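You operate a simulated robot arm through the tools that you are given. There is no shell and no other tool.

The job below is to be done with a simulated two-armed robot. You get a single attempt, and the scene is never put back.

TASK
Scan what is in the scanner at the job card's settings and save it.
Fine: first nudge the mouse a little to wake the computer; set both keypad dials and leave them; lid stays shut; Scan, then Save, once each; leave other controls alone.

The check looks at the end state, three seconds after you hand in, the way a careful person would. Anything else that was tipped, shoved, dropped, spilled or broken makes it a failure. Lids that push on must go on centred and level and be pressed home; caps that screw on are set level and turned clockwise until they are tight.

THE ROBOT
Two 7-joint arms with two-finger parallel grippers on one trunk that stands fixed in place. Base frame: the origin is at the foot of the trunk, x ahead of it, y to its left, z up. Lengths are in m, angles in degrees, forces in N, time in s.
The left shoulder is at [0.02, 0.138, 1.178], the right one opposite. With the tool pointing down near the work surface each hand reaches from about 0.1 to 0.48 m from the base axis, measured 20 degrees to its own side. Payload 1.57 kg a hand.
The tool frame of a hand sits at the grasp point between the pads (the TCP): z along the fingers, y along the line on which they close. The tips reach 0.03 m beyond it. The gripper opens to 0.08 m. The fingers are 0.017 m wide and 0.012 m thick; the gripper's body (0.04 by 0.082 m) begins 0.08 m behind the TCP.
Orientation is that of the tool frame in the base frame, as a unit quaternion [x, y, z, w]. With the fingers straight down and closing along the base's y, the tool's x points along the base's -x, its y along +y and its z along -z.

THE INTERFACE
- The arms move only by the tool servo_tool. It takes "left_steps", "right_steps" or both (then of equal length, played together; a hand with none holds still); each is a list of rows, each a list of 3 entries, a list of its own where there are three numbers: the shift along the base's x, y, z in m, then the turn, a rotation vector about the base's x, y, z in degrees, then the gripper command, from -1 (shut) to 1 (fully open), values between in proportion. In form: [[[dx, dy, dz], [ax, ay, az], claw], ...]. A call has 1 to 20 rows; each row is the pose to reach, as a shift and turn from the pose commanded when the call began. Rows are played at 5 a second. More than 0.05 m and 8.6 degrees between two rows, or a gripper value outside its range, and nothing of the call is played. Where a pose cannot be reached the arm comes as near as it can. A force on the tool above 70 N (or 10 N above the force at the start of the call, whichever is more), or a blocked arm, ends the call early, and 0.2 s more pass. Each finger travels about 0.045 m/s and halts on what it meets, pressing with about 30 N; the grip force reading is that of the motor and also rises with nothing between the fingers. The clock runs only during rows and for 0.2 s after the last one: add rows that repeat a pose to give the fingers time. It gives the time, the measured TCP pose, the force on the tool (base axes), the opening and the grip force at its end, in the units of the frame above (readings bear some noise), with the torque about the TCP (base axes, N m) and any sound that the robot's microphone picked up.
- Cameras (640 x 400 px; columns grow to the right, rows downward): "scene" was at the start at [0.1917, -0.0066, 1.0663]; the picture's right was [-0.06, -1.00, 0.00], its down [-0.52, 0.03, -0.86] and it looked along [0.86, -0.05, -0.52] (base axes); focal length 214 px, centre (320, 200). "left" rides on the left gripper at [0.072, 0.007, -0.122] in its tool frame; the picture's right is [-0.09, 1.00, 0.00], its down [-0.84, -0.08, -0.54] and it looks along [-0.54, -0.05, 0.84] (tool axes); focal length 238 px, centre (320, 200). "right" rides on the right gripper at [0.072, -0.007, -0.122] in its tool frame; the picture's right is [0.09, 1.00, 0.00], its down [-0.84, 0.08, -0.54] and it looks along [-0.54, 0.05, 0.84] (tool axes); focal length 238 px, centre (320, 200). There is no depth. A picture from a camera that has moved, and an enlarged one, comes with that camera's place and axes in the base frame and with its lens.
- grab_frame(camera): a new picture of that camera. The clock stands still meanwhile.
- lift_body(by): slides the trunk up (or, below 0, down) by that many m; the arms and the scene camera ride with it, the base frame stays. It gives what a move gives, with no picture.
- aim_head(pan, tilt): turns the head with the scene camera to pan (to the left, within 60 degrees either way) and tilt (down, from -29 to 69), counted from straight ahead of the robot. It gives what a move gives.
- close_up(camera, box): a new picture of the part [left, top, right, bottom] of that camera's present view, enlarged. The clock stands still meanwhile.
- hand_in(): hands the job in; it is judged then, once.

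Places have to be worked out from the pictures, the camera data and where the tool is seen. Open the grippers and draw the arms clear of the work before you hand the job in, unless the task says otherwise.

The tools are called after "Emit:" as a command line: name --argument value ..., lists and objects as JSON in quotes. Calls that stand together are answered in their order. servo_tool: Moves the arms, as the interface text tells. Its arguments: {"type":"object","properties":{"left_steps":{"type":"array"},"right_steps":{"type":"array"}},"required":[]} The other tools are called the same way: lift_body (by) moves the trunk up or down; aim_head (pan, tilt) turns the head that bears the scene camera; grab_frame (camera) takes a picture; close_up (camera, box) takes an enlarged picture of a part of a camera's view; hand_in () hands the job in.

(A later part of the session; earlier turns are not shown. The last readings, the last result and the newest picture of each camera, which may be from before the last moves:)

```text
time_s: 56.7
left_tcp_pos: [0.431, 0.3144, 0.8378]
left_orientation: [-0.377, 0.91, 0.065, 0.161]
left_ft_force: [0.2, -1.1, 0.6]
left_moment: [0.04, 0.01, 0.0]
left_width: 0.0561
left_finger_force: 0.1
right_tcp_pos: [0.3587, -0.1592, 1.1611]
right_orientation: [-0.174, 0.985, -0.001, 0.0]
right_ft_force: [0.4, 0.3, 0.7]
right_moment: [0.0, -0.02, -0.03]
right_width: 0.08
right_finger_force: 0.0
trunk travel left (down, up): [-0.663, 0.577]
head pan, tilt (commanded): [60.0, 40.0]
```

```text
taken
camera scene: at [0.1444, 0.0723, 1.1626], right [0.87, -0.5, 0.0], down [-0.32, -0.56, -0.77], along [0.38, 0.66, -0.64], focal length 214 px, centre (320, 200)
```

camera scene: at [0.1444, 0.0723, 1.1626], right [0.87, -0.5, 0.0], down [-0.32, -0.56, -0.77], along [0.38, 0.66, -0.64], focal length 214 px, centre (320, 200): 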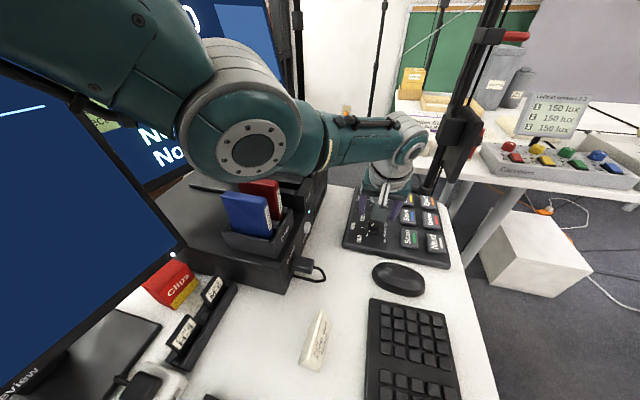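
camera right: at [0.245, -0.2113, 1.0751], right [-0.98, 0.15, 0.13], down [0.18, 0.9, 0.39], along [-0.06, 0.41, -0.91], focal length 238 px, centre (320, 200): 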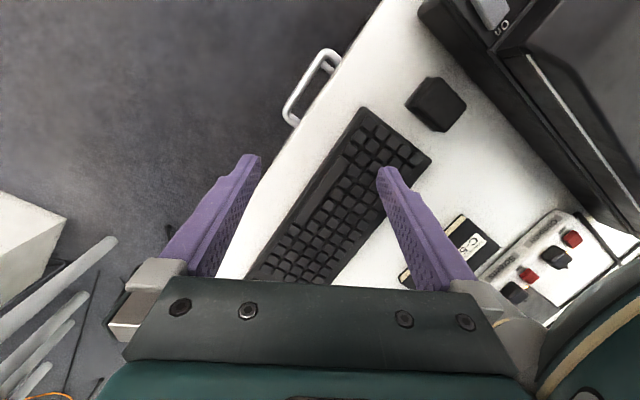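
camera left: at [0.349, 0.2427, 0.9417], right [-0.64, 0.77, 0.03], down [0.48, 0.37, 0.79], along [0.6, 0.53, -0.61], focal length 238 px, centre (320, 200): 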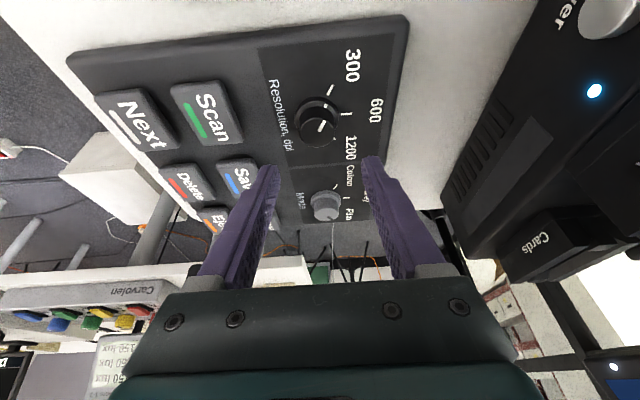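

The arm stretches fine there and the elbow is now about 5 cm above the drives. I check the finger alignment to the Resolution knob with the wrist camera.

Emit:
grab_frame --camera "left"

Emit:
close_up --camera "left" --box '[240, 60, 420, 200]'

```text
taken
camera left: at [0.3487, 0.2415, 0.9287], right [-0.64, 0.77, 0.03], down [0.48, 0.37, 0.79], along [0.6, 0.53, -0.61], focal length 238 px, centre (320, 200)
```

left: 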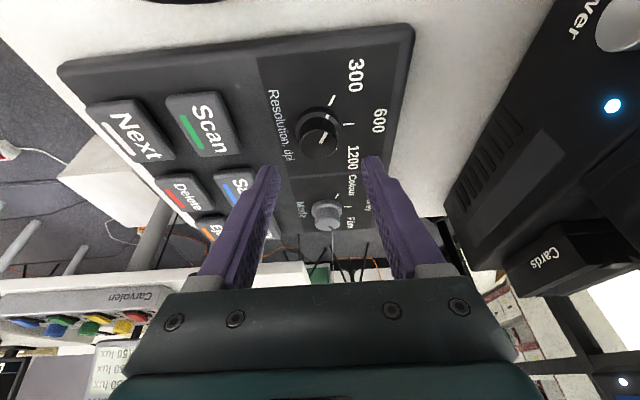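

```text
2.86 times, centred on (330, 130) of left
camera zoom: at [0.3487, 0.2415, 0.9287], right [-0.64, 0.77, 0.03], down [0.48, 0.37, 0.79], along [0.6, 0.53, -0.61], focal length 681 px, centre (291, 400)
```

zoom: 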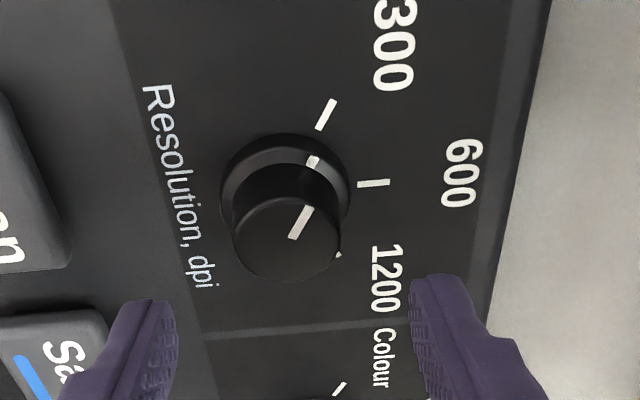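

Fingers are centred over the Resolution knob (tip line projects onto its centre). I descend the last 38 mm with the gripper open.

Emit:
servo_tool --left_steps '[[[0.0005, 0.0005, -0.01], [0, 0, 0], 0.4], [[0.0005, 0.0005, -0.02], [0, 0, 0], 0.4], [[0.0005, 0.0005, -0.03], [0, 0, 0], 0.4], [[0.0005, 0.0005, -0.038], [0, 0, 0], 0.4], [[0.0005, 0.0005, -0.038], [0, 0, 0], 0.4]]'

Emit:
grab_frame --camera "left"

Emit:
grab_frame --camera "scene"

```text
time_s: 57.9
left_tcp_pos: [0.4254, 0.3138, 0.8023]
left_orientation: [-0.377, 0.91, 0.066, 0.16]
left_ft_force: [-0.1, -0.3, -0.3]
left_moment: [-0.01, -0.06, 0.0]
left_width: 0.0563
left_finger_force: 0.1
left hand out of reach, approached as far as the arm can: row 4, 5
right_tcp_pos: [0.3592, -0.1591, 1.1595]
right_orientation: [-0.174, 0.985, 0.0, 0.0]
right_ft_force: [0.0, -0.4, 0.2]
right_moment: [0.0, 0.01, -0.06]
right_width: 0.0801
right_finger_force: 0.1
trunk travel left (down, up): [-0.663, 0.577]
head pan, tilt (commanded): [60.0, 40.0]
```

```text
taken
camera left: at [0.3433, 0.2421, 0.894], right [-0.64, 0.77, 0.03], down [0.48, 0.37, 0.79], along [0.6, 0.53, -0.61], focal length 238 px, centre (320, 200)
```

left: 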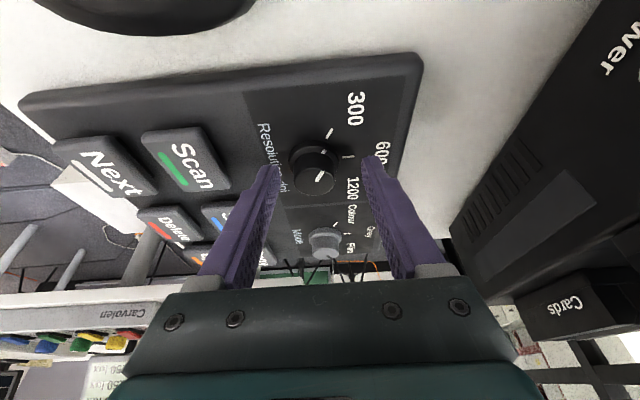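

```text
taken
camera scene: at [0.1443, 0.0723, 1.1626], right [0.87, -0.5, 0.0], down [-0.32, -0.56, -0.77], along [0.38, 0.66, -0.64], focal length 214 px, centre (320, 200)
```

scene: 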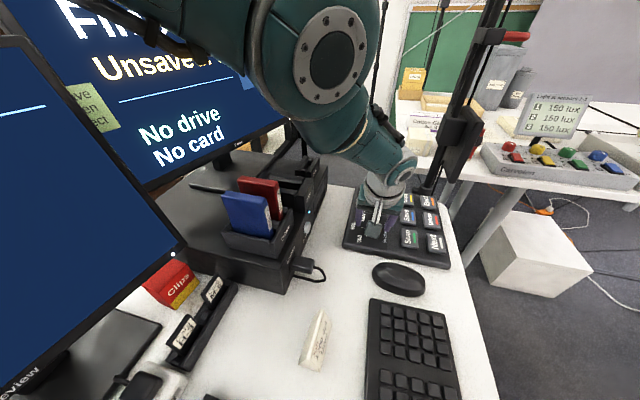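

The arm hit its limit 6 mm short, but in doing so the elbow swung up and is now far clear of the drives. I raise the hand 3 cm and lower the trunk 3 cm to regain reach.

Emit:
servo_tool --left_steps '[[[0.002, 0.0, 0.012], [0, 0, 0], 0.4], [[0.005, 0.001, 0.025], [0, 0, 0], 0.4], [[0.007, 0.0015, 0.035], [0, 0, 0], 0.4], [[0.007, 0.0015, 0.035], [0, 0, 0], 0.4]]'

Emit:
lift_body --by -0.03

Emit:
grab_frame --camera "scene"

Emit:
grab_frame --camera "left"

```text
time_s: 58.9
left_tcp_pos: [0.4437, 0.3179, 0.8306]
left_orientation: [-0.378, 0.91, 0.066, 0.16]
left_ft_force: [-0.3, 0.2, 0.2]
left_moment: [-0.01, -0.05, -0.01]
left_width: 0.0559
left_finger_force: 0.0
left hand out of reach, approached as far as the arm can: row 1, 2, 3, 4
right_tcp_pos: [0.3595, -0.1587, 1.1601]
right_orientation: [-0.174, 0.985, -0.001, 0.0]
right_ft_force: [-0.3, -0.4, 0.0]
right_moment: [0.02, -0.02, 0.0]
right_width: 0.0799
right_finger_force: 0.0
trunk travel left (down, up): [-0.663, 0.577]
head pan, tilt (commanded): [60.0, 40.0]
```

```text
time_s: 59.6
left_tcp_pos: [0.443, 0.3186, 0.7993]
left_orientation: [-0.377, 0.91, 0.065, 0.16]
left_ft_force: [-0.5, -0.1, 0.3]
left_moment: [0.02, 0.0, -0.01]
left_width: 0.0559
left_finger_force: 0.1
right_tcp_pos: [0.3585, -0.16, 1.13]
right_orientation: [-0.175, 0.985, -0.001, 0.0]
right_ft_force: [0.2, 0.5, -0.9]
right_moment: [0.03, 0.01, 0.03]
right_width: 0.0799
right_finger_force: 0.1
trunk travel left (down, up): [-0.633, 0.607]
head pan, tilt (commanded): [60.0, 40.0]
```

```text
taken
camera scene: at [0.1444, 0.0723, 1.1326], right [0.87, -0.5, 0.0], down [-0.32, -0.56, -0.77], along [0.38, 0.66, -0.64], focal length 214 px, centre (320, 200)
```

scene: 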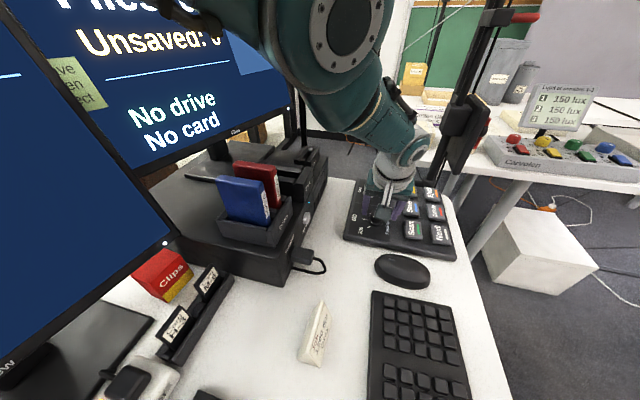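

```text
taken
camera left: at [0.3618, 0.2455, 0.89], right [-0.64, 0.76, 0.03], down [0.48, 0.37, 0.79], along [0.6, 0.53, -0.61], focal length 238 px, centre (320, 200)
```

left: 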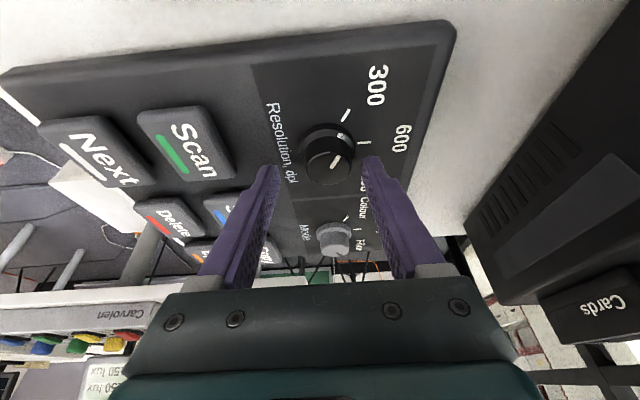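

The elbow stays high now, and the hand is at [0.443, 0.3186, 0.799], about 1 cm past the intended spot with the knob between the fingers. I shift it back to centre on the knob.

Emit:
servo_tool --left_steps '[[[-0.004, -0.001, 0.0005], [0, 0, 0], 0.4], [[-0.008, -0.0025, 0.0007], [0, 0, 0], 0.4], [[-0.0108, -0.0035, 0.0007], [0, 0, 0], 0.4], [[-0.0108, -0.0035, 0.0007], [0, 0, 0], 0.4]]'

Emit:
grab_frame --camera "left"

Emit:
grab_frame --camera "scene"

```text
time_s: 60.6
left_tcp_pos: [0.4407, 0.3172, 0.7946]
left_orientation: [-0.377, 0.91, 0.065, 0.16]
left_ft_force: [-0.1, 0.6, 0.4]
left_moment: [0.01, 0.01, -0.01]
left_width: 0.056
left_finger_force: 0.0
left hand out of reach, approached as far as the arm can: row 1, 2, 3, 4
right_tcp_pos: [0.3582, -0.1592, 1.1304]
right_orientation: [-0.175, 0.985, -0.001, 0.0]
right_ft_force: [0.1, -0.1, 0.3]
right_moment: [0.01, -0.02, -0.01]
right_width: 0.08
right_finger_force: 0.1
trunk travel left (down, up): [-0.633, 0.607]
head pan, tilt (commanded): [60.0, 40.0]
```

```text
taken
camera left: at [0.358, 0.2435, 0.8843], right [-0.64, 0.77, 0.03], down [0.48, 0.37, 0.79], along [0.6, 0.53, -0.61], focal length 238 px, centre (320, 200)
```

left: 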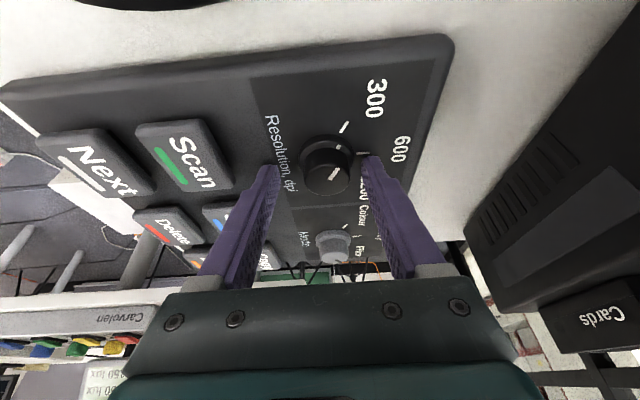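

```text
taken
camera scene: at [0.1444, 0.0723, 1.1326], right [0.87, -0.5, 0.0], down [-0.32, -0.56, -0.77], along [0.38, 0.66, -0.64], focal length 214 px, centre (320, 200)
```

scene: 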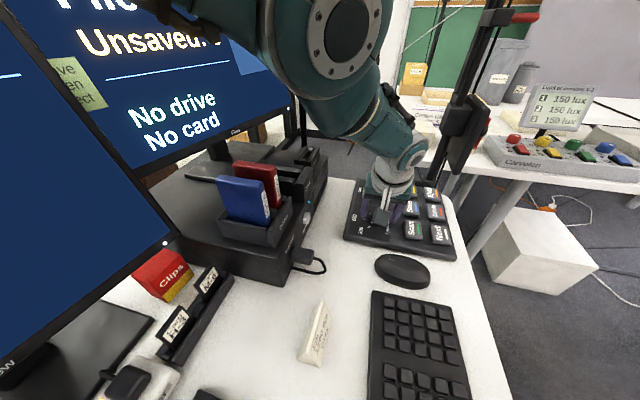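

The arm is stretched nearly straight here and resists pulling back; the tips sank to about z 0.766. I raise and retract the hand by several centimetres to get out of this stretched posture.

Emit:
servo_tool --left_steps '[[[-0.002, -0.001, 0.015], [0, 0, 0], 0.4], [[-0.008, -0.003, 0.03], [0, 0, 0], 0.4], [[-0.015, -0.006, 0.045], [0, 0, 0], 0.4], [[-0.02, -0.008, 0.06], [0, 0, 0], 0.4], [[-0.02, -0.008, 0.06], [0, 0, 0], 0.4]]'

Emit:
grab_frame --camera "scene"

```text
time_s: 61.9
left_tcp_pos: [0.4645, 0.3159, 0.8298]
left_orientation: [-0.378, 0.91, 0.066, 0.158]
left_ft_force: [0.9, -1.1, 0.0]
left_moment: [0.01, -0.01, 0.01]
left_width: 0.056
left_finger_force: 0.0
left hand out of reach, approached as far as the arm can: row 1, 2, 3, 4, 5
right_tcp_pos: [0.359, -0.159, 1.1297]
right_orientation: [-0.174, 0.985, -0.002, 0.0]
right_ft_force: [-0.1, -0.1, 0.1]
right_moment: [-0.01, 0.01, 0.0]
right_width: 0.0799
right_finger_force: 0.0
trunk travel left (down, up): [-0.633, 0.607]
head pan, tilt (commanded): [60.0, 40.0]
```

```text
taken
camera scene: at [0.1444, 0.0723, 1.1326], right [0.87, -0.5, 0.0], down [-0.32, -0.56, -0.77], along [0.38, 0.66, -0.64], focal length 214 px, centre (320, 200)
```

scene: 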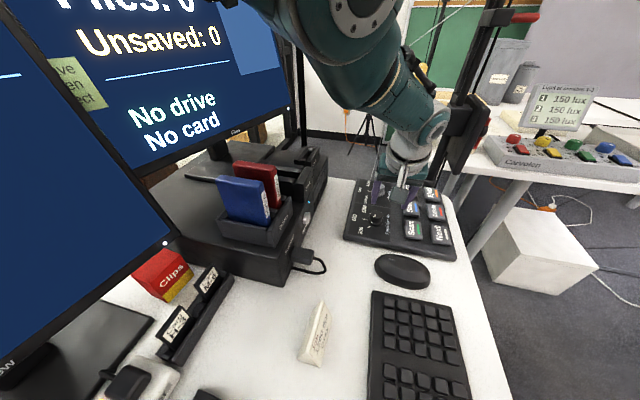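

The hand slid along a sphere around the shoulder — the arm is fully straight (d≈0.467) and needs time to bend. I command a clear pull-back and rise and hold it for many rows so the elbow can fold.

Emit:
servo_tool --left_steps '[[[-0.015, -0.004, 0.02], [0, 0, 0], 0.4], [[-0.03, -0.008, 0.04], [0, 0, 0], 0.4], [[-0.048, -0.012, 0.055], [0, 0, 0], 0.4], [[-0.0645, -0.016, 0.07], [0, 0, 0], 0.4], [[-0.0645, -0.016, 0.07], [0, 0, 0], 0.4], [[-0.0645, -0.016, 0.07], [0, 0, 0], 0.4], [[-0.0645, -0.016, 0.07], [0, 0, 0], 0.4], [[-0.0645, -0.016, 0.07], [0, 0, 0], 0.4], [[-0.0645, -0.016, 0.07], [0, 0, 0], 0.4], [[-0.0645, -0.016, 0.07], [0, 0, 0], 0.4]]'

Emit:
grab_frame --camera "scene"

```text
time_s: 64.0
left_tcp_pos: [0.4811, 0.3072, 0.8601]
left_orientation: [-0.378, 0.91, 0.066, 0.16]
left_ft_force: [0.4, -0.3, 0.9]
left_moment: [-0.03, -0.04, -0.01]
left_width: 0.056
left_finger_force: 0.1
left hand out of reach, approached as far as the arm can: row 1, 2, 3, 4, 5, 6, 7, 8, 9, 10
right_tcp_pos: [0.3588, -0.16, 1.13]
right_orientation: [-0.174, 0.985, -0.001, 0.0]
right_ft_force: [-0.2, 1.2, 0.9]
right_moment: [0.0, -0.01, -0.02]
right_width: 0.0801
right_finger_force: 0.0
trunk travel left (down, up): [-0.633, 0.607]
head pan, tilt (commanded): [60.0, 40.0]
```

```text
taken
camera scene: at [0.1444, 0.0723, 1.1326], right [0.87, -0.5, 0.0], down [-0.32, -0.56, -0.77], along [0.38, 0.66, -0.64], focal length 214 px, centre (320, 200)
```

scene: 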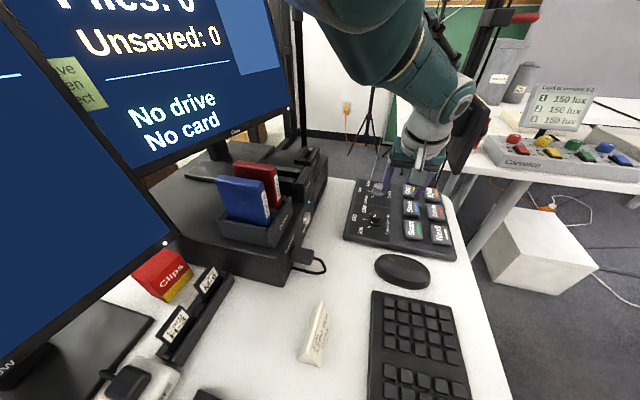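

Still on the stretched sphere. Since elbow flexion also tilts the tool, I ask for extra outward tilt (another 20°) together with a pull-back, to make the elbow start bending.

Emit:
servo_tool --left_steps '[[[-0.01, -0.004, 0.01], [3.5, -3.5, 0], 0.4], [[-0.02, -0.008, 0.02], [7.0, -7.0, 0], 0.4], [[-0.03, -0.012, 0.03], [10.6, -10.6, 0], 0.4], [[-0.04, -0.015, 0.04], [14.1, -14.1, 0], 0.4], [[-0.05, -0.018, 0.05], [14.1, -14.1, 0], 0.4], [[-0.05, -0.018, 0.05], [14.1, -14.1, 0], 0.4], [[-0.05, -0.018, 0.05], [14.1, -14.1, 0], 0.4]]'

Emit:
grab_frame --camera "scene"

```text
time_s: 65.7
left_tcp_pos: [0.5143, 0.2822, 0.8658]
left_orientation: [-0.361, 0.868, 0.13, 0.315]
left_ft_force: [-0.6, -0.5, 0.5]
left_moment: [0.02, 0.01, 0.01]
left_width: 0.056
left_finger_force: 0.1
left hand out of reach, approached as far as the arm can: row 1, 2, 3, 4, 5, 6, 7
right_tcp_pos: [0.3588, -0.1603, 1.1311]
right_orientation: [-0.174, 0.985, 0.0, 0.001]
right_ft_force: [0.0, 0.7, -0.3]
right_moment: [-0.01, -0.03, 0.01]
right_width: 0.0799
right_finger_force: 0.1
trunk travel left (down, up): [-0.633, 0.607]
head pan, tilt (commanded): [60.0, 40.0]
```

```text
taken
camera scene: at [0.1444, 0.0723, 1.1326], right [0.87, -0.5, 0.0], down [-0.32, -0.56, -0.77], along [0.38, 0.66, -0.64], focal length 214 px, centre (320, 200)
```

scene: 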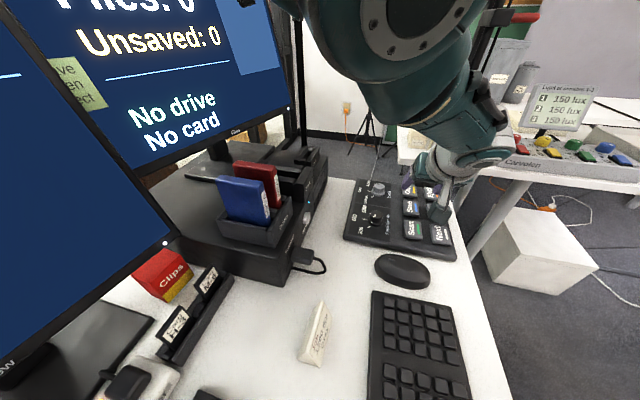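

The hand moved sideways instead; some joint seems to be at a limit. I look up at the arm to understand its shape.

Emit:
aim_head --pan 35 --tilt 5

Emit:
grab_frame --camera "scene"

Emit:
aim_head --pan 60 --tilt -5

Emit:
grab_frame --camera "scene"

```text
time_s: 66.7
left_tcp_pos: [0.514, 0.282, 0.8654]
left_orientation: [-0.36, 0.869, 0.13, 0.314]
left_ft_force: [-0.1, 0.7, -0.3]
left_moment: [0.03, 0.02, -0.03]
left_width: 0.0561
left_finger_force: 0.0
right_tcp_pos: [0.3583, -0.1585, 1.1301]
right_orientation: [-0.174, 0.985, 0.0, 0.0]
right_ft_force: [0.6, -0.6, 0.4]
right_moment: [0.02, 0.01, 0.0]
right_width: 0.0797
right_finger_force: 0.0
trunk travel left (down, up): [-0.633, 0.607]
head pan, tilt (commanded): [35.0, 5.0]
```

```text
taken
camera scene: at [0.1771, 0.0514, 1.1883], right [0.57, -0.82, 0.0], down [-0.07, -0.05, -1.0], along [0.82, 0.57, -0.09], focal length 214 px, centre (320, 200)
```

scene: 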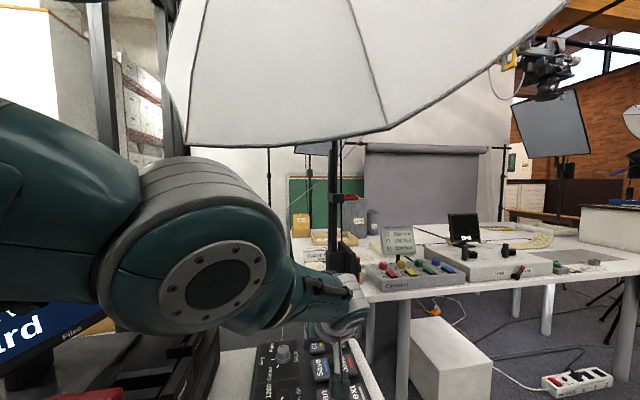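

```text
time_s: 67.5
left_tcp_pos: [0.5143, 0.2806, 0.8665]
left_orientation: [-0.361, 0.868, 0.131, 0.314]
left_ft_force: [-0.4, -0.1, 0.0]
left_moment: [-0.01, -0.04, 0.02]
left_width: 0.0563
left_finger_force: 0.0
right_tcp_pos: [0.3585, -0.1599, 1.1304]
right_orientation: [-0.175, 0.985, -0.001, 0.001]
right_ft_force: [-0.1, -0.3, 0.5]
right_moment: [0.01, -0.02, -0.02]
right_width: 0.0802
right_finger_force: 0.1
trunk travel left (down, up): [-0.633, 0.607]
head pan, tilt (commanded): [60.0, -5.0]
```

```text
taken
camera scene: at [0.1457, 0.0744, 1.204], right [0.87, -0.5, 0.0], down [0.04, 0.08, -1.0], along [0.5, 0.86, 0.09], focal length 214 px, centre (320, 200)
```

scene: 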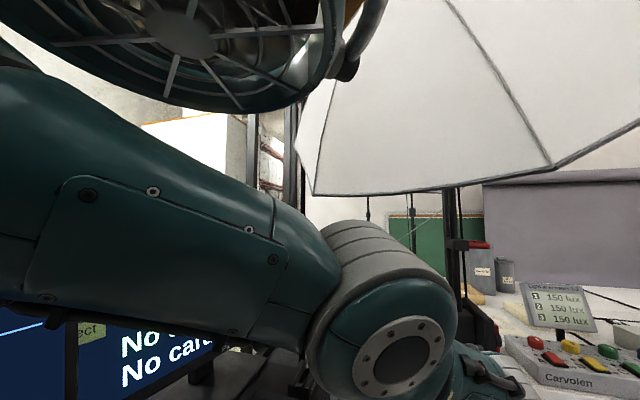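

The elbow is practically straight (shoulder–elbow–wrist in a line). I command a pure pull toward the shoulder, held for many rows, to see whether it folds.

Emit:
servo_tool --left_steps '[[[-0.02, -0.002, 0.011], [0, 0, 0], 0.4], [[-0.04, -0.005, 0.023], [0, 0, 0], 0.4], [[-0.07, -0.008, 0.04], [0, 0, 0], 0.4], [[-0.1, -0.011, 0.056], [0, 0, 0], 0.4], [[-0.13, -0.015, 0.073], [0, 0, 0], 0.4], [[-0.13, -0.015, 0.073], [0, 0, 0], 0.4], [[-0.13, -0.015, 0.073], [0, 0, 0], 0.4], [[-0.13, -0.015, 0.073], [0, 0, 0], 0.4]]'

Emit:
grab_frame --camera "scene"

```text
time_s: 69.3
left_tcp_pos: [0.5079, 0.2622, 0.8577]
left_orientation: [-0.361, 0.868, 0.131, 0.314]
left_ft_force: [0.3, 0.7, -0.3]
left_moment: [-0.01, 0.06, 0.0]
left_width: 0.056
left_finger_force: 0.0
left hand out of reach, approached as far as the arm can: row 1, 2, 3, 4, 5, 6, 7, 8
right_tcp_pos: [0.3593, -0.1597, 1.1302]
right_orientation: [-0.175, 0.985, -0.001, 0.001]
right_ft_force: [0.2, 0.2, -0.3]
right_moment: [0.0, 0.0, -0.01]
right_width: 0.08
right_finger_force: 0.1
trunk travel left (down, up): [-0.633, 0.607]
head pan, tilt (commanded): [60.0, -5.0]
```

```text
taken
camera scene: at [0.1456, 0.0745, 1.2041], right [0.87, -0.5, 0.0], down [0.04, 0.08, -1.0], along [0.5, 0.86, 0.09], focal length 214 px, centre (320, 200)
```

scene: 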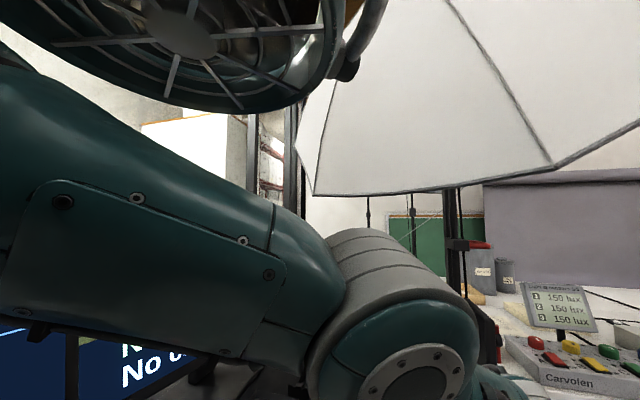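

It still only slides sideways. I try the opposite wrist rotation (reducing the tilt by 15°) together with a target well inside reach, to nudge the elbow out of its straight lock.

Emit:
servo_tool --left_steps '[[[-0.02, 0.002, 0.012], [-4, 4, 0], 0.4], [[-0.04, 0.004, 0.024], [-8, 8, 0], 0.4], [[-0.06, 0.006, 0.034], [-10.6, 10.6, 0], 0.4], [[-0.078, 0.008, 0.042], [-10.6, 10.6, 0], 0.4], [[-0.078, 0.008, 0.042], [-10.6, 10.6, 0], 0.4], [[-0.078, 0.008, 0.042], [-10.6, 10.6, 0], 0.4]]'

Emit:
grab_frame --camera "scene"

```text
time_s: 70.8
left_tcp_pos: [0.4947, 0.2652, 0.8647]
left_orientation: [-0.374, 0.902, 0.082, 0.198]
left_ft_force: [0.3, -0.2, 0.5]
left_moment: [0.0, -0.01, 0.02]
left_width: 0.0559
left_finger_force: 0.0
left hand out of reach, approached as far as the arm can: row 1, 2, 3, 4, 5, 6
right_tcp_pos: [0.3588, -0.1598, 1.129]
right_orientation: [-0.175, 0.985, -0.001, 0.0]
right_ft_force: [-1.3, 0.1, 0.0]
right_moment: [0.06, 0.03, 0.01]
right_width: 0.0803
right_finger_force: 0.1
trunk travel left (down, up): [-0.633, 0.607]
head pan, tilt (commanded): [60.0, -5.0]
```

```text
taken
camera scene: at [0.1456, 0.0745, 1.2041], right [0.87, -0.5, 0.0], down [0.04, 0.08, -1.0], along [0.5, 0.86, 0.09], focal length 214 px, centre (320, 200)
```

scene: 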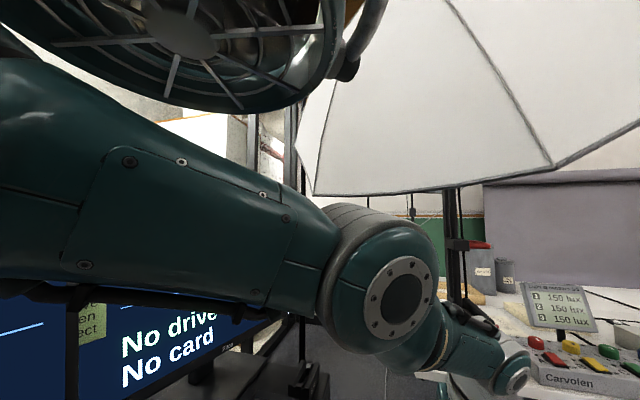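

I need to know whether the elbow is truly straight; I take another view for triangulating elbow and wrist.

Emit:
aim_head --pan 35 --tilt 10

Emit:
grab_frame --camera "scene"

Emit:
aim_head --pan 10 --tilt 15

Emit:
grab_frame --camera "scene"

Emit:
grab_frame --camera "right"

```text
time_s: 71.6
left_tcp_pos: [0.4954, 0.2655, 0.8628]
left_orientation: [-0.375, 0.902, 0.083, 0.199]
left_ft_force: [-0.2, 0.3, -0.2]
left_moment: [-0.03, 0.0, -0.01]
left_width: 0.0562
left_finger_force: 0.1
right_tcp_pos: [0.3587, -0.1596, 1.1296]
right_orientation: [-0.174, 0.985, -0.002, 0.0]
right_ft_force: [0.4, 0.2, 0.2]
right_moment: [-0.02, 0.0, 0.02]
right_width: 0.0802
right_finger_force: 0.1
trunk travel left (down, up): [-0.633, 0.607]
head pan, tilt (commanded): [35.0, 10.0]
```

```text
taken
camera scene: at [0.178, 0.0521, 1.1803], right [0.57, -0.82, 0.0], down [-0.14, -0.1, -0.98], along [0.81, 0.57, -0.17], focal length 214 px, centre (320, 200)
```

scene: 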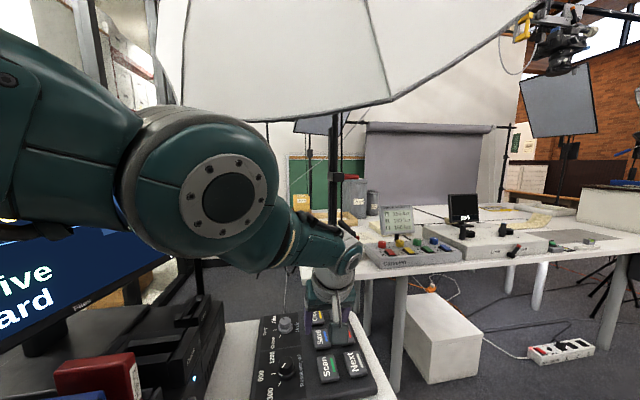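

```text
time_s: 72.5
left_tcp_pos: [0.4958, 0.2659, 0.8648]
left_orientation: [-0.375, 0.902, 0.082, 0.197]
left_ft_force: [0.0, -0.3, 0.6]
left_moment: [0.01, 0.04, 0.02]
left_width: 0.0562
left_finger_force: 0.0
right_tcp_pos: [0.3584, -0.1602, 1.1292]
right_orientation: [-0.174, 0.985, -0.001, 0.0]
right_ft_force: [-1.1, -0.3, 0.2]
right_moment: [0.0, 0.0, 0.02]
right_width: 0.08
right_finger_force: 0.0
trunk travel left (down, up): [-0.633, 0.607]
head pan, tilt (commanded): [10.0, 15.0]
```

```text
taken
camera scene: at [0.1938, 0.015, 1.1722], right [0.17, -0.98, 0.0], down [-0.25, -0.05, -0.97], along [0.95, 0.17, -0.26], focal length 214 px, centre (320, 200)
```

scene: 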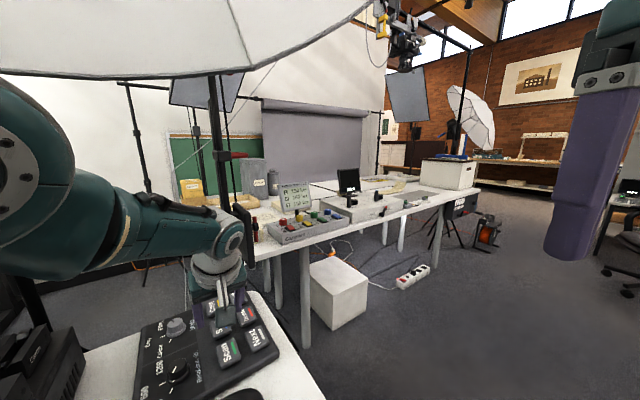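

```text
taken
camera right: at [0.2923, -0.1902, 1.252], right [-0.43, 0.9, 0.0], down [0.76, 0.36, 0.54], along [0.49, 0.23, -0.84], focal length 238 px, centre (320, 200)
```

right: 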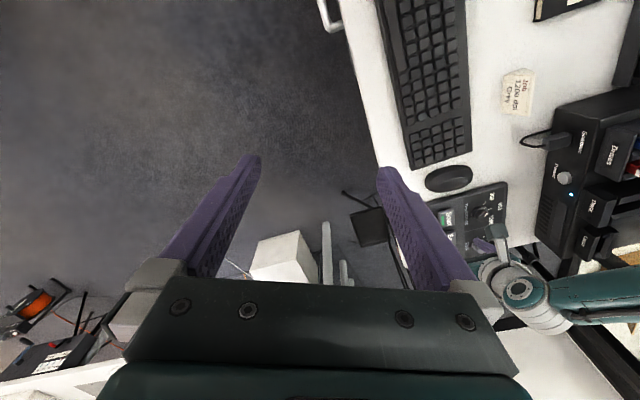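

Triangulation confirms the arm is straight. A sideways (leftward) move toward the knob with some pull-in should load the elbow joint differently, so I try that at the present safe height.

Emit:
servo_tool --left_steps '[[[-0.012, 0.02, 0.005], [0, 0, 0], 0.4], [[-0.025, 0.04, 0.01], [0, 0, 0], 0.4], [[-0.04, 0.06, 0.015], [0, 0, 0], 0.4], [[-0.06, 0.08, 0.02], [0, 0, 0], 0.4], [[-0.06, 0.08, 0.02], [0, 0, 0], 0.4], [[-0.06, 0.08, 0.02], [0, 0, 0], 0.4]]'

Emit:
aim_head --pan 45 --tilt 15

Emit:
grab_frame --camera "scene"

```text
time_s: 73.9
left_tcp_pos: [0.481, 0.3549, 0.856]
left_orientation: [-0.375, 0.902, 0.083, 0.198]
left_ft_force: [0.6, 0.6, -0.8]
left_moment: [-0.03, -0.04, 0.0]
left_width: 0.0558
left_finger_force: 0.1
left hand out of reach, approached as far as the arm can: row 1, 2, 3, 4, 5, 6
right_tcp_pos: [0.3582, -0.1598, 1.1305]
right_orientation: [-0.174, 0.985, 0.0, -0.001]
right_ft_force: [-0.7, -0.4, -0.4]
right_moment: [-0.01, 0.01, -0.02]
right_width: 0.08
right_finger_force: 0.0
trunk travel left (down, up): [-0.633, 0.607]
head pan, tilt (commanded): [10.0, 15.0]
```

```text
time_s: 74.9
left_tcp_pos: [0.4803, 0.3551, 0.8579]
left_orientation: [-0.374, 0.902, 0.082, 0.198]
left_ft_force: [-0.1, -0.2, -0.1]
left_moment: [0.02, 0.0, -0.03]
left_width: 0.0558
left_finger_force: 0.0
right_tcp_pos: [0.3581, -0.1609, 1.1304]
right_orientation: [-0.175, 0.985, -0.001, 0.0]
right_ft_force: [-0.1, -0.1, 0.3]
right_moment: [0.02, 0.03, 0.01]
right_width: 0.08
right_finger_force: 0.1
trunk travel left (down, up): [-0.633, 0.607]
head pan, tilt (commanded): [45.0, 15.0]
```

```text
taken
camera scene: at [0.168, 0.0647, 1.1722], right [0.71, -0.71, 0.0], down [-0.18, -0.18, -0.97], along [0.68, 0.68, -0.26], focal length 214 px, centre (320, 200)
```

scene: 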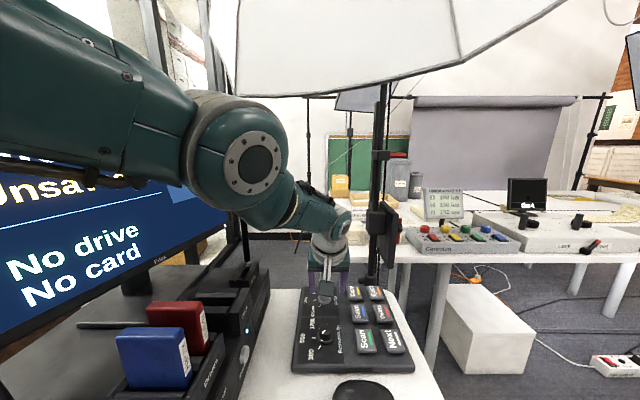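

Still straight. The one direction not yet tried is down/right; to have room for it I raise the trunk 6 cm first, then move the hand down-right-in.

Emit:
lift_body --by 0.06

Emit:
servo_tool --left_steps '[[[-0.01, -0.015, -0.01], [0, 0, 0], 0.4], [[-0.02, -0.03, -0.02], [0, 0, 0], 0.4], [[-0.03, -0.045, -0.03], [0, 0, 0], 0.4], [[-0.04, -0.06, -0.04], [0, 0, 0], 0.4], [[-0.04, -0.06, -0.04], [0, 0, 0], 0.4], [[-0.04, -0.06, -0.04], [0, 0, 0], 0.4]]'

Emit:
grab_frame --camera "scene"

```text
time_s: 75.9
left_tcp_pos: [0.4804, 0.3565, 0.9164]
left_orientation: [-0.374, 0.902, 0.083, 0.199]
left_ft_force: [0.0, 0.5, 0.4]
left_moment: [0.0, 0.01, 0.01]
left_width: 0.056
left_finger_force: 0.0
right_tcp_pos: [0.3579, -0.1601, 1.19]
right_orientation: [-0.175, 0.985, -0.001, 0.0]
right_ft_force: [-0.5, 0.1, 0.1]
right_moment: [-0.01, -0.01, -0.01]
right_width: 0.0799
right_finger_force: 0.0
trunk travel left (down, up): [-0.693, 0.547]
head pan, tilt (commanded): [45.0, 15.0]
```

```text
time_s: 77.3
left_tcp_pos: [0.4573, 0.2988, 0.8632]
left_orientation: [-0.374, 0.902, 0.082, 0.199]
left_ft_force: [0.8, -0.1, -0.5]
left_moment: [-0.04, 0.01, 0.0]
left_width: 0.056
left_finger_force: 0.0
left hand out of reach, approached as far as the arm can: row 1, 2, 3, 4, 5, 6
right_tcp_pos: [0.3579, -0.1594, 1.1902]
right_orientation: [-0.175, 0.984, 0.0, 0.0]
right_ft_force: [-0.2, -0.1, -0.1]
right_moment: [-0.05, -0.02, 0.0]
right_width: 0.0797
right_finger_force: 0.1
trunk travel left (down, up): [-0.693, 0.547]
head pan, tilt (commanded): [45.0, 15.0]
```

```text
taken
camera scene: at [0.1679, 0.0648, 1.2322], right [0.71, -0.71, 0.0], down [-0.18, -0.18, -0.97], along [0.68, 0.68, -0.26], focal length 214 px, centre (320, 200)
```

scene: 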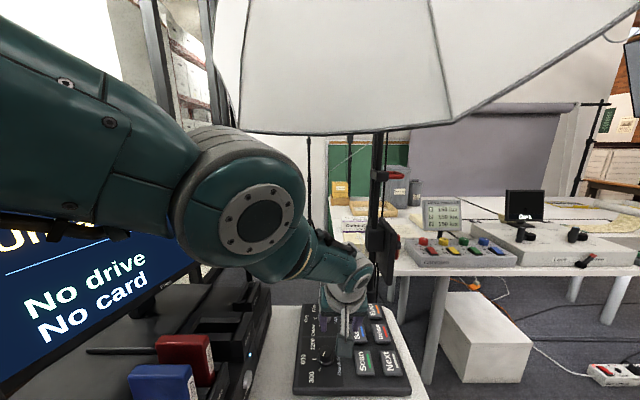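

I now suspect the elbow bent through straight to its other side while reaching down (a flipped bend), which blocks any pull-in. I'll stretch outward and upward through straight, then pull in, so that it folds the normal way again.

Emit:
servo_tool --left_steps '[[[0.03, 0.008, 0.0], [0, 0, 0], 0.4], [[0.06, 0.015, 0.01], [0, 0, 0], 0.4], [[0.08, 0.02, 0.03], [0, 0, 0], 0.4], [[0.08, 0.02, 0.05], [0, 0, 0], 0.4], [[0.07, 0.02, 0.06], [0, 0, 0], 0.4], [[0.05, 0.015, 0.07], [0, 0, 0], 0.4], [[0.03, 0.01, 0.075], [0, 0, 0], 0.4], [[0.01, 0.0, 0.075], [0, 0, 0], 0.4], [[-0.01, -0.005, 0.075], [0, 0, 0], 0.4], [[-0.03, -0.01, 0.075], [0, 0, 0], 0.4], [[-0.03, -0.01, 0.075], [0, 0, 0], 0.4]]'

Emit:
grab_frame --camera "scene"

```text
time_s: 79.7
left_tcp_pos: [0.4885, 0.2937, 0.9115]
left_orientation: [-0.375, 0.902, 0.083, 0.198]
left_ft_force: [-0.4, 0.8, -0.4]
left_moment: [0.02, 0.0, 0.0]
left_width: 0.0559
left_finger_force: 0.0
left hand out of reach, approached as far as the arm can: row 1, 2, 3, 4, 5, 6, 7, 8, 9, 10, 11
right_tcp_pos: [0.3602, -0.16, 1.1904]
right_orientation: [-0.174, 0.985, -0.001, 0.0]
right_ft_force: [-0.4, -0.4, 0.5]
right_moment: [-0.02, 0.02, 0.0]
right_width: 0.08
right_finger_force: 0.0
trunk travel left (down, up): [-0.693, 0.547]
head pan, tilt (commanded): [45.0, 15.0]
```

```text
taken
camera scene: at [0.1679, 0.0647, 1.2322], right [0.71, -0.71, 0.0], down [-0.18, -0.18, -0.97], along [0.68, 0.68, -0.26], focal length 214 px, centre (320, 200)
```

scene: 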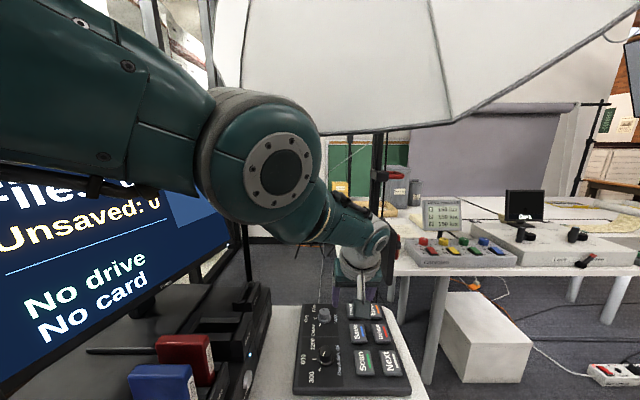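

Still locked. I'll trace a small circle (4.5 cm) while asking for a 5 cm pull-in, so that at some point the sideways motion tips the elbow into bending; there's free space all around the hand at this height.

Emit:
servo_tool --left_steps '[[[-0.017, -0.027, 0.011], [0, 0, 0], 0.4], [[-0.0338, -0.0537, 0.0224], [0, 0, 0], 0.4], [[-0.0449, -0.05, 0.0023], [0, 0, 0], 0.4], [[-0.0558, -0.0356, -0.0125], [0, 0, 0], 0.4], [[-0.0634, -0.0142, -0.0179], [0, 0, 0], 0.4], [[-0.0658, 0.0084, -0.0125], [0, 0, 0], 0.4], [[-0.0621, 0.026, 0.0023], [0, 0, 0], 0.4], [[-0.0536, 0.0341, 0.0224], [0, 0, 0], 0.4], [[-0.0425, 0.0304, 0.0425], [0, 0, 0], 0.4], [[-0.0316, 0.016, 0.0573], [0, 0, 0], 0.4], [[-0.024, -0.0054, 0.0627], [0, 0, 0], 0.4], [[-0.0216, -0.028, 0.0573], [0, 0, 0], 0.4], [[-0.0253, -0.0456, 0.0425], [0, 0, 0], 0.4], [[-0.0338, -0.0537, 0.0224], [0, 0, 0], 0.4], [[-0.0437, -0.0098, 0.0224], [0, 0, 0], 0.4], [[-0.0437, -0.0098, 0.0224], [0, 0, 0], 0.4]]'

Emit:
grab_frame --camera "scene"

```text
time_s: 83.1
left_tcp_pos: [0.4873, 0.2853, 0.9095]
left_orientation: [-0.373, 0.902, 0.082, 0.199]
left_ft_force: [-0.4, 0.3, 0.1]
left_moment: [-0.02, 0.02, -0.02]
left_width: 0.056
left_finger_force: 0.1
left hand out of reach, approached as far as the arm can: row 1, 2, 3, 4, 5, 6, 7, 8, 9, 10, 11, 12, 13, 14, 15, 16
right_tcp_pos: [0.3583, -0.1602, 1.1902]
right_orientation: [-0.175, 0.985, -0.001, 0.0]
right_ft_force: [0.0, 0.3, -0.3]
right_moment: [0.0, 0.0, 0.02]
right_width: 0.0803
right_finger_force: 0.0
trunk travel left (down, up): [-0.693, 0.547]
head pan, tilt (commanded): [45.0, 15.0]
```

```text
taken
camera scene: at [0.1679, 0.0648, 1.2322], right [0.71, -0.71, 0.0], down [-0.18, -0.18, -0.97], along [0.68, 0.68, -0.26], focal length 214 px, centre (320, 200)
```

scene: 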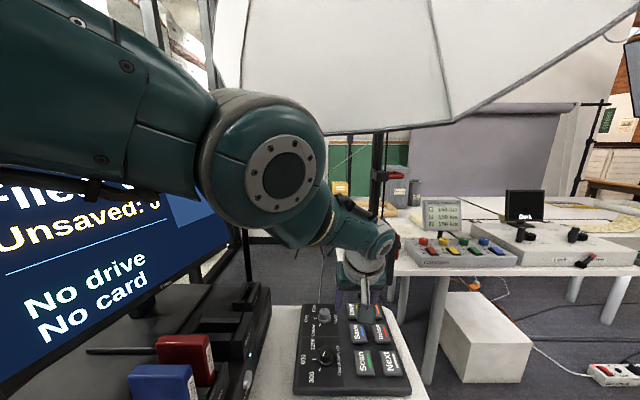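

Reasoning about the joint split: at full stretch, moving the hand up tips the elbow the wrong way while moving down tips it the right way. I raise the trunk 4 cm for room, then stretch straight outward first and pull in while moving down.

Emit:
lift_body --by 0.04

Emit:
servo_tool --left_steps '[[[0.0262, 0.0059, -0.0134], [0, 0, 0], 0.4], [[0.0524, 0.0118, -0.0269], [0, 0, 0], 0.4], [[0.0611, 0.0137, -0.0314], [0, 0, 0], 0.4], [[0.0611, 0.0137, -0.0314], [0, 0, 0], 0.4], [[0.0437, 0.0098, -0.0448], [0, 0, 0], 0.4], [[0.0174, 0.0039, -0.0537], [0, 0, 0], 0.4], [[-0.0065, -0.0015, -0.0582], [0, 0, 0], 0.4], [[-0.0284, -0.0064, -0.0582], [0, 0, 0], 0.4], [[-0.0481, -0.0108, -0.0537], [0, 0, 0], 0.4], [[-0.0655, -0.0147, -0.0448], [0, 0, 0], 0.4], [[-0.0655, -0.0147, -0.0448], [0, 0, 0], 0.4]]'

Emit:
grab_frame --camera "scene"

```text
time_s: 84.0
left_tcp_pos: [0.4872, 0.2846, 0.9492]
left_orientation: [-0.374, 0.902, 0.083, 0.198]
left_ft_force: [-0.2, -0.2, -0.6]
left_moment: [-0.02, -0.01, 0.01]
left_width: 0.0558
left_finger_force: 0.1
right_tcp_pos: [0.3582, -0.1597, 1.2299]
right_orientation: [-0.175, 0.985, -0.001, -0.001]
right_ft_force: [0.8, 0.5, -0.3]
right_moment: [-0.01, -0.01, 0.02]
right_width: 0.08
right_finger_force: 0.1
trunk travel left (down, up): [-0.733, 0.507]
head pan, tilt (commanded): [45.0, 15.0]
```

```text
time_s: 86.4
left_tcp_pos: [0.4468, 0.2705, 0.8861]
left_orientation: [-0.374, 0.902, 0.082, 0.198]
left_ft_force: [-0.6, -0.5, 0.2]
left_moment: [-0.03, 0.02, 0.0]
left_width: 0.0561
left_finger_force: 0.0
left hand out of reach, approached as far as the arm can: row 1, 2, 3, 4, 5, 6, 7, 8, 9, 10, 11
right_tcp_pos: [0.358, -0.1608, 1.2298]
right_orientation: [-0.175, 0.985, -0.001, 0.0]
right_ft_force: [0.0, 0.6, 0.6]
right_moment: [0.02, 0.01, 0.01]
right_width: 0.0799
right_finger_force: 0.0
trunk travel left (down, up): [-0.733, 0.507]
head pan, tilt (commanded): [45.0, 15.0]
```

```text
taken
camera scene: at [0.1679, 0.0647, 1.2722], right [0.71, -0.71, 0.0], down [-0.18, -0.18, -0.97], along [0.68, 0.68, -0.26], focal length 214 px, centre (320, 200)
```

scene: 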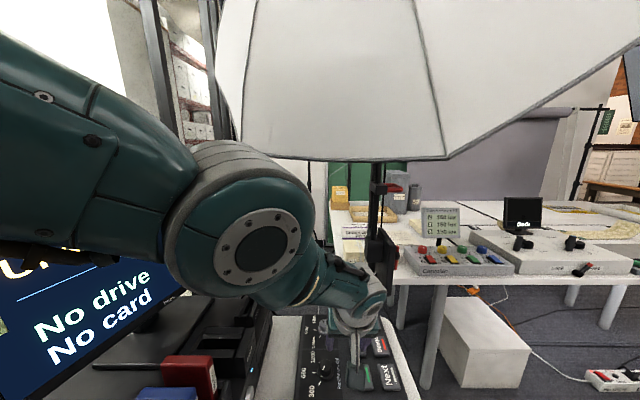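

To find out whether the arm is really straight or bent the wrong way at a limit, I command just a pure outward stretch and read where it ends.

Emit:
servo_tool --left_steps '[[[0.024, 0.0044, -0.018], [0, 0, 0], 0.4], [[0.047, 0.0088, -0.0357], [0, 0, 0], 0.4], [[0.047, 0.0088, -0.0357], [0, 0, 0], 0.4], [[0.047, 0.0088, -0.0357], [0, 0, 0], 0.4]]'

Emit:
grab_frame --camera "scene"

```text
time_s: 87.4
left_tcp_pos: [0.4486, 0.2737, 0.8844]
left_orientation: [-0.374, 0.902, 0.083, 0.199]
left_ft_force: [0.0, -0.6, 0.8]
left_moment: [0.03, 0.01, 0.01]
left_width: 0.0562
left_finger_force: 0.0
left hand out of reach, approached as far as the arm can: row 1, 2, 3, 4
right_tcp_pos: [0.3588, -0.1593, 1.2319]
right_orientation: [-0.174, 0.985, 0.0, 0.0]
right_ft_force: [0.3, 0.0, 0.5]
right_moment: [0.0, -0.01, -0.04]
right_width: 0.0798
right_finger_force: 0.0
trunk travel left (down, up): [-0.733, 0.507]
head pan, tilt (commanded): [45.0, 15.0]
```

```text
taken
camera scene: at [0.1679, 0.0647, 1.2722], right [0.71, -0.71, 0.0], down [-0.18, -0.18, -0.97], along [0.68, 0.68, -0.26], focal length 214 px, centre (320, 200)
```

scene: 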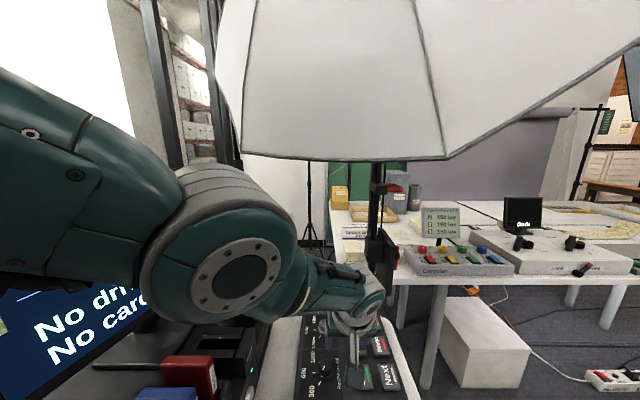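

The reach did not grow, but the picture shows the elbow has rolled over and now sits below the line again (forearm rising from it). I try a modest pull-in from here.

Emit:
servo_tool --left_steps '[[[-0.01, -0.002, 0.006], [0, 0, 0], 0.4], [[-0.02, -0.004, 0.013], [0, 0, 0], 0.4], [[-0.03, -0.006, 0.02], [0, 0, 0], 0.4], [[-0.03, -0.006, 0.02], [0, 0, 0], 0.4]]'

Emit:
grab_frame --camera "scene"

```text
time_s: 88.4
left_tcp_pos: [0.4448, 0.267, 0.8836]
left_orientation: [-0.375, 0.902, 0.083, 0.198]
left_ft_force: [0.3, 0.8, 0.3]
left_moment: [0.0, -0.01, 0.01]
left_width: 0.056
left_finger_force: 0.0
left hand out of reach, approached as far as the arm can: row 1, 2, 3, 4
right_tcp_pos: [0.3586, -0.1596, 1.2287]
right_orientation: [-0.174, 0.985, 0.0, 0.001]
right_ft_force: [0.5, -0.7, -1.0]
right_moment: [0.02, -0.01, 0.02]
right_width: 0.08
right_finger_force: 0.0
trunk travel left (down, up): [-0.733, 0.507]
head pan, tilt (commanded): [45.0, 15.0]
```

```text
taken
camera scene: at [0.1679, 0.0647, 1.2722], right [0.71, -0.71, 0.0], down [-0.18, -0.18, -0.97], along [0.68, 0.68, -0.26], focal length 214 px, centre (320, 200)
```

scene: 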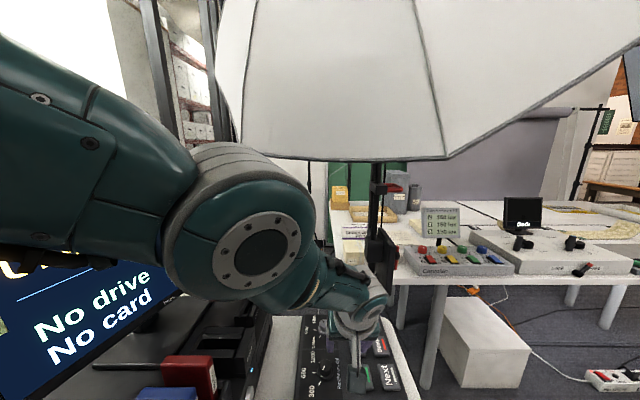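

The pattern (a few mm of give outward, none inward, elbow shifting above the line) fits an elbow bent slightly the wrong way against its limit. I'll stretch straight first, then rotate the tool pitch-up about the wrist by 24°, which drives the elbow itself toward normal flexion, while easing inward.

Emit:
servo_tool --left_steps '[[[0.0236, 0.0043, -0.018], [0, 0, 0], 0.4], [[0.0236, 0.0043, -0.018], [0, 0, 0], 0.4], [[0.0236, 0.0043, -0.018], [0, 0, 0], 0.4], [[0.027, 0.0, 0.011], [0, -8, 0], 0.4], [[0.0446, -0.0014, 0.0316], [0, -16, 0], 0.4], [[0.0558, -0.0036, 0.0587], [0, -24, 0], 0.4], [[0.044, -0.0058, 0.0677], [0, -24, 0], 0.4], [[0.0322, -0.0079, 0.0767], [0, -24, 0], 0.4], [[0.0322, -0.0079, 0.0767], [0, -24, 0], 0.4]]'

Emit:
grab_frame --camera "scene"

```text
time_s: 90.4
left_tcp_pos: [0.519, 0.2639, 0.9266]
left_orientation: [-0.382, 0.842, 0.002, 0.381]
left_ft_force: [-1.5, 0.7, -0.3]
left_moment: [0.0, -0.03, 0.02]
left_width: 0.0561
left_finger_force: 0.1
left hand out of reach, approached as far as the arm can: row 1, 2, 3, 5, 6, 7, 8, 9
right_tcp_pos: [0.3584, -0.1605, 1.2309]
right_orientation: [-0.175, 0.985, -0.001, 0.0]
right_ft_force: [-1.0, 0.4, 0.4]
right_moment: [0.0, -0.02, -0.02]
right_width: 0.0799
right_finger_force: 0.1
trunk travel left (down, up): [-0.733, 0.507]
head pan, tilt (commanded): [45.0, 15.0]
```

```text
taken
camera scene: at [0.1679, 0.0647, 1.2722], right [0.71, -0.71, 0.0], down [-0.18, -0.18, -0.97], along [0.68, 0.68, -0.26], focal length 214 px, centre (320, 200)
```

scene: 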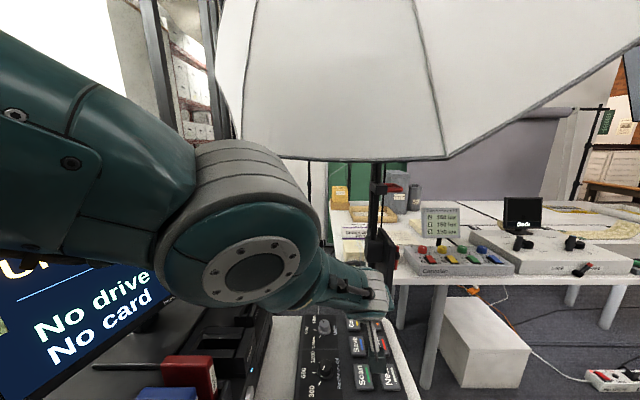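

The arm and wrist are both nearly in line at this high trunk position, which makes it worse. I'll bring the trunk down step by step while moving the hand up relative to it, so the arm becomes horizontal with the tool hanging down as before.

Emit:
servo_tool --left_steps '[[[-0.01, 0.0, 0.0], [0, 8, 0], 0.4], [[-0.02, 0.0, 0.0], [0, 16, 0], 0.4], [[-0.03, 0.0, 0.0], [0, 24, 0], 0.4], [[-0.02, 0.0, 0.02], [0, 24, 0], 0.4], [[-0.01, 0.0, 0.04], [0, 24, 0], 0.4], [[-0.01, 0.0, 0.04], [0, 24, 0], 0.4]]'

Emit:
lift_body --by -0.06

Emit:
grab_frame --camera "scene"

```text
time_s: 91.8
left_tcp_pos: [0.503, 0.259, 0.9762]
left_orientation: [-0.374, 0.902, 0.082, 0.198]
left_ft_force: [-0.9, 0.3, -0.1]
left_moment: [-0.01, -0.01, 0.01]
left_width: 0.056
left_finger_force: 0.0
left hand out of reach, approached as far as the arm can: row 3, 4, 5, 6
right_tcp_pos: [0.3585, -0.16, 1.2299]
right_orientation: [-0.175, 0.985, -0.001, 0.0]
right_ft_force: [0.6, 0.0, -0.5]
right_moment: [0.02, 0.0, -0.02]
right_width: 0.0802
right_finger_force: 0.0
trunk travel left (down, up): [-0.733, 0.507]
head pan, tilt (commanded): [45.0, 15.0]
```

```text
time_s: 92.8
left_tcp_pos: [0.503, 0.26, 0.9156]
left_orientation: [-0.374, 0.902, 0.083, 0.198]
left_ft_force: [-0.3, -0.7, 0.3]
left_moment: [0.01, -0.01, 0.02]
left_width: 0.056
left_finger_force: 0.0
right_tcp_pos: [0.3585, -0.1594, 1.1703]
right_orientation: [-0.175, 0.985, -0.001, 0.0]
right_ft_force: [0.0, -0.1, -0.8]
right_moment: [0.01, 0.01, 0.0]
right_width: 0.0802
right_finger_force: 0.0
trunk travel left (down, up): [-0.673, 0.567]
head pan, tilt (commanded): [45.0, 15.0]
```

```text
taken
camera scene: at [0.168, 0.0647, 1.2122], right [0.71, -0.71, 0.0], down [-0.18, -0.18, -0.97], along [0.68, 0.68, -0.26], focal length 214 px, centre (320, 200)
```

scene: 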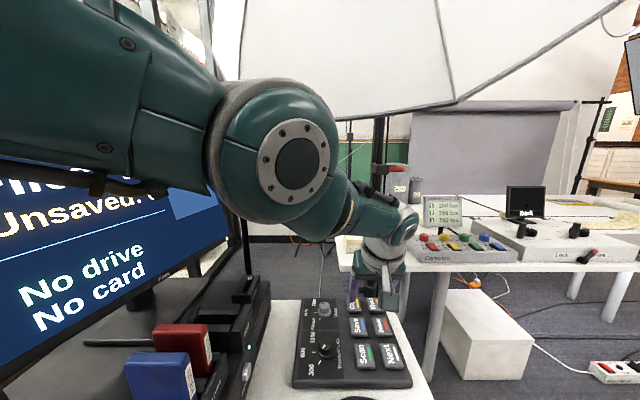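

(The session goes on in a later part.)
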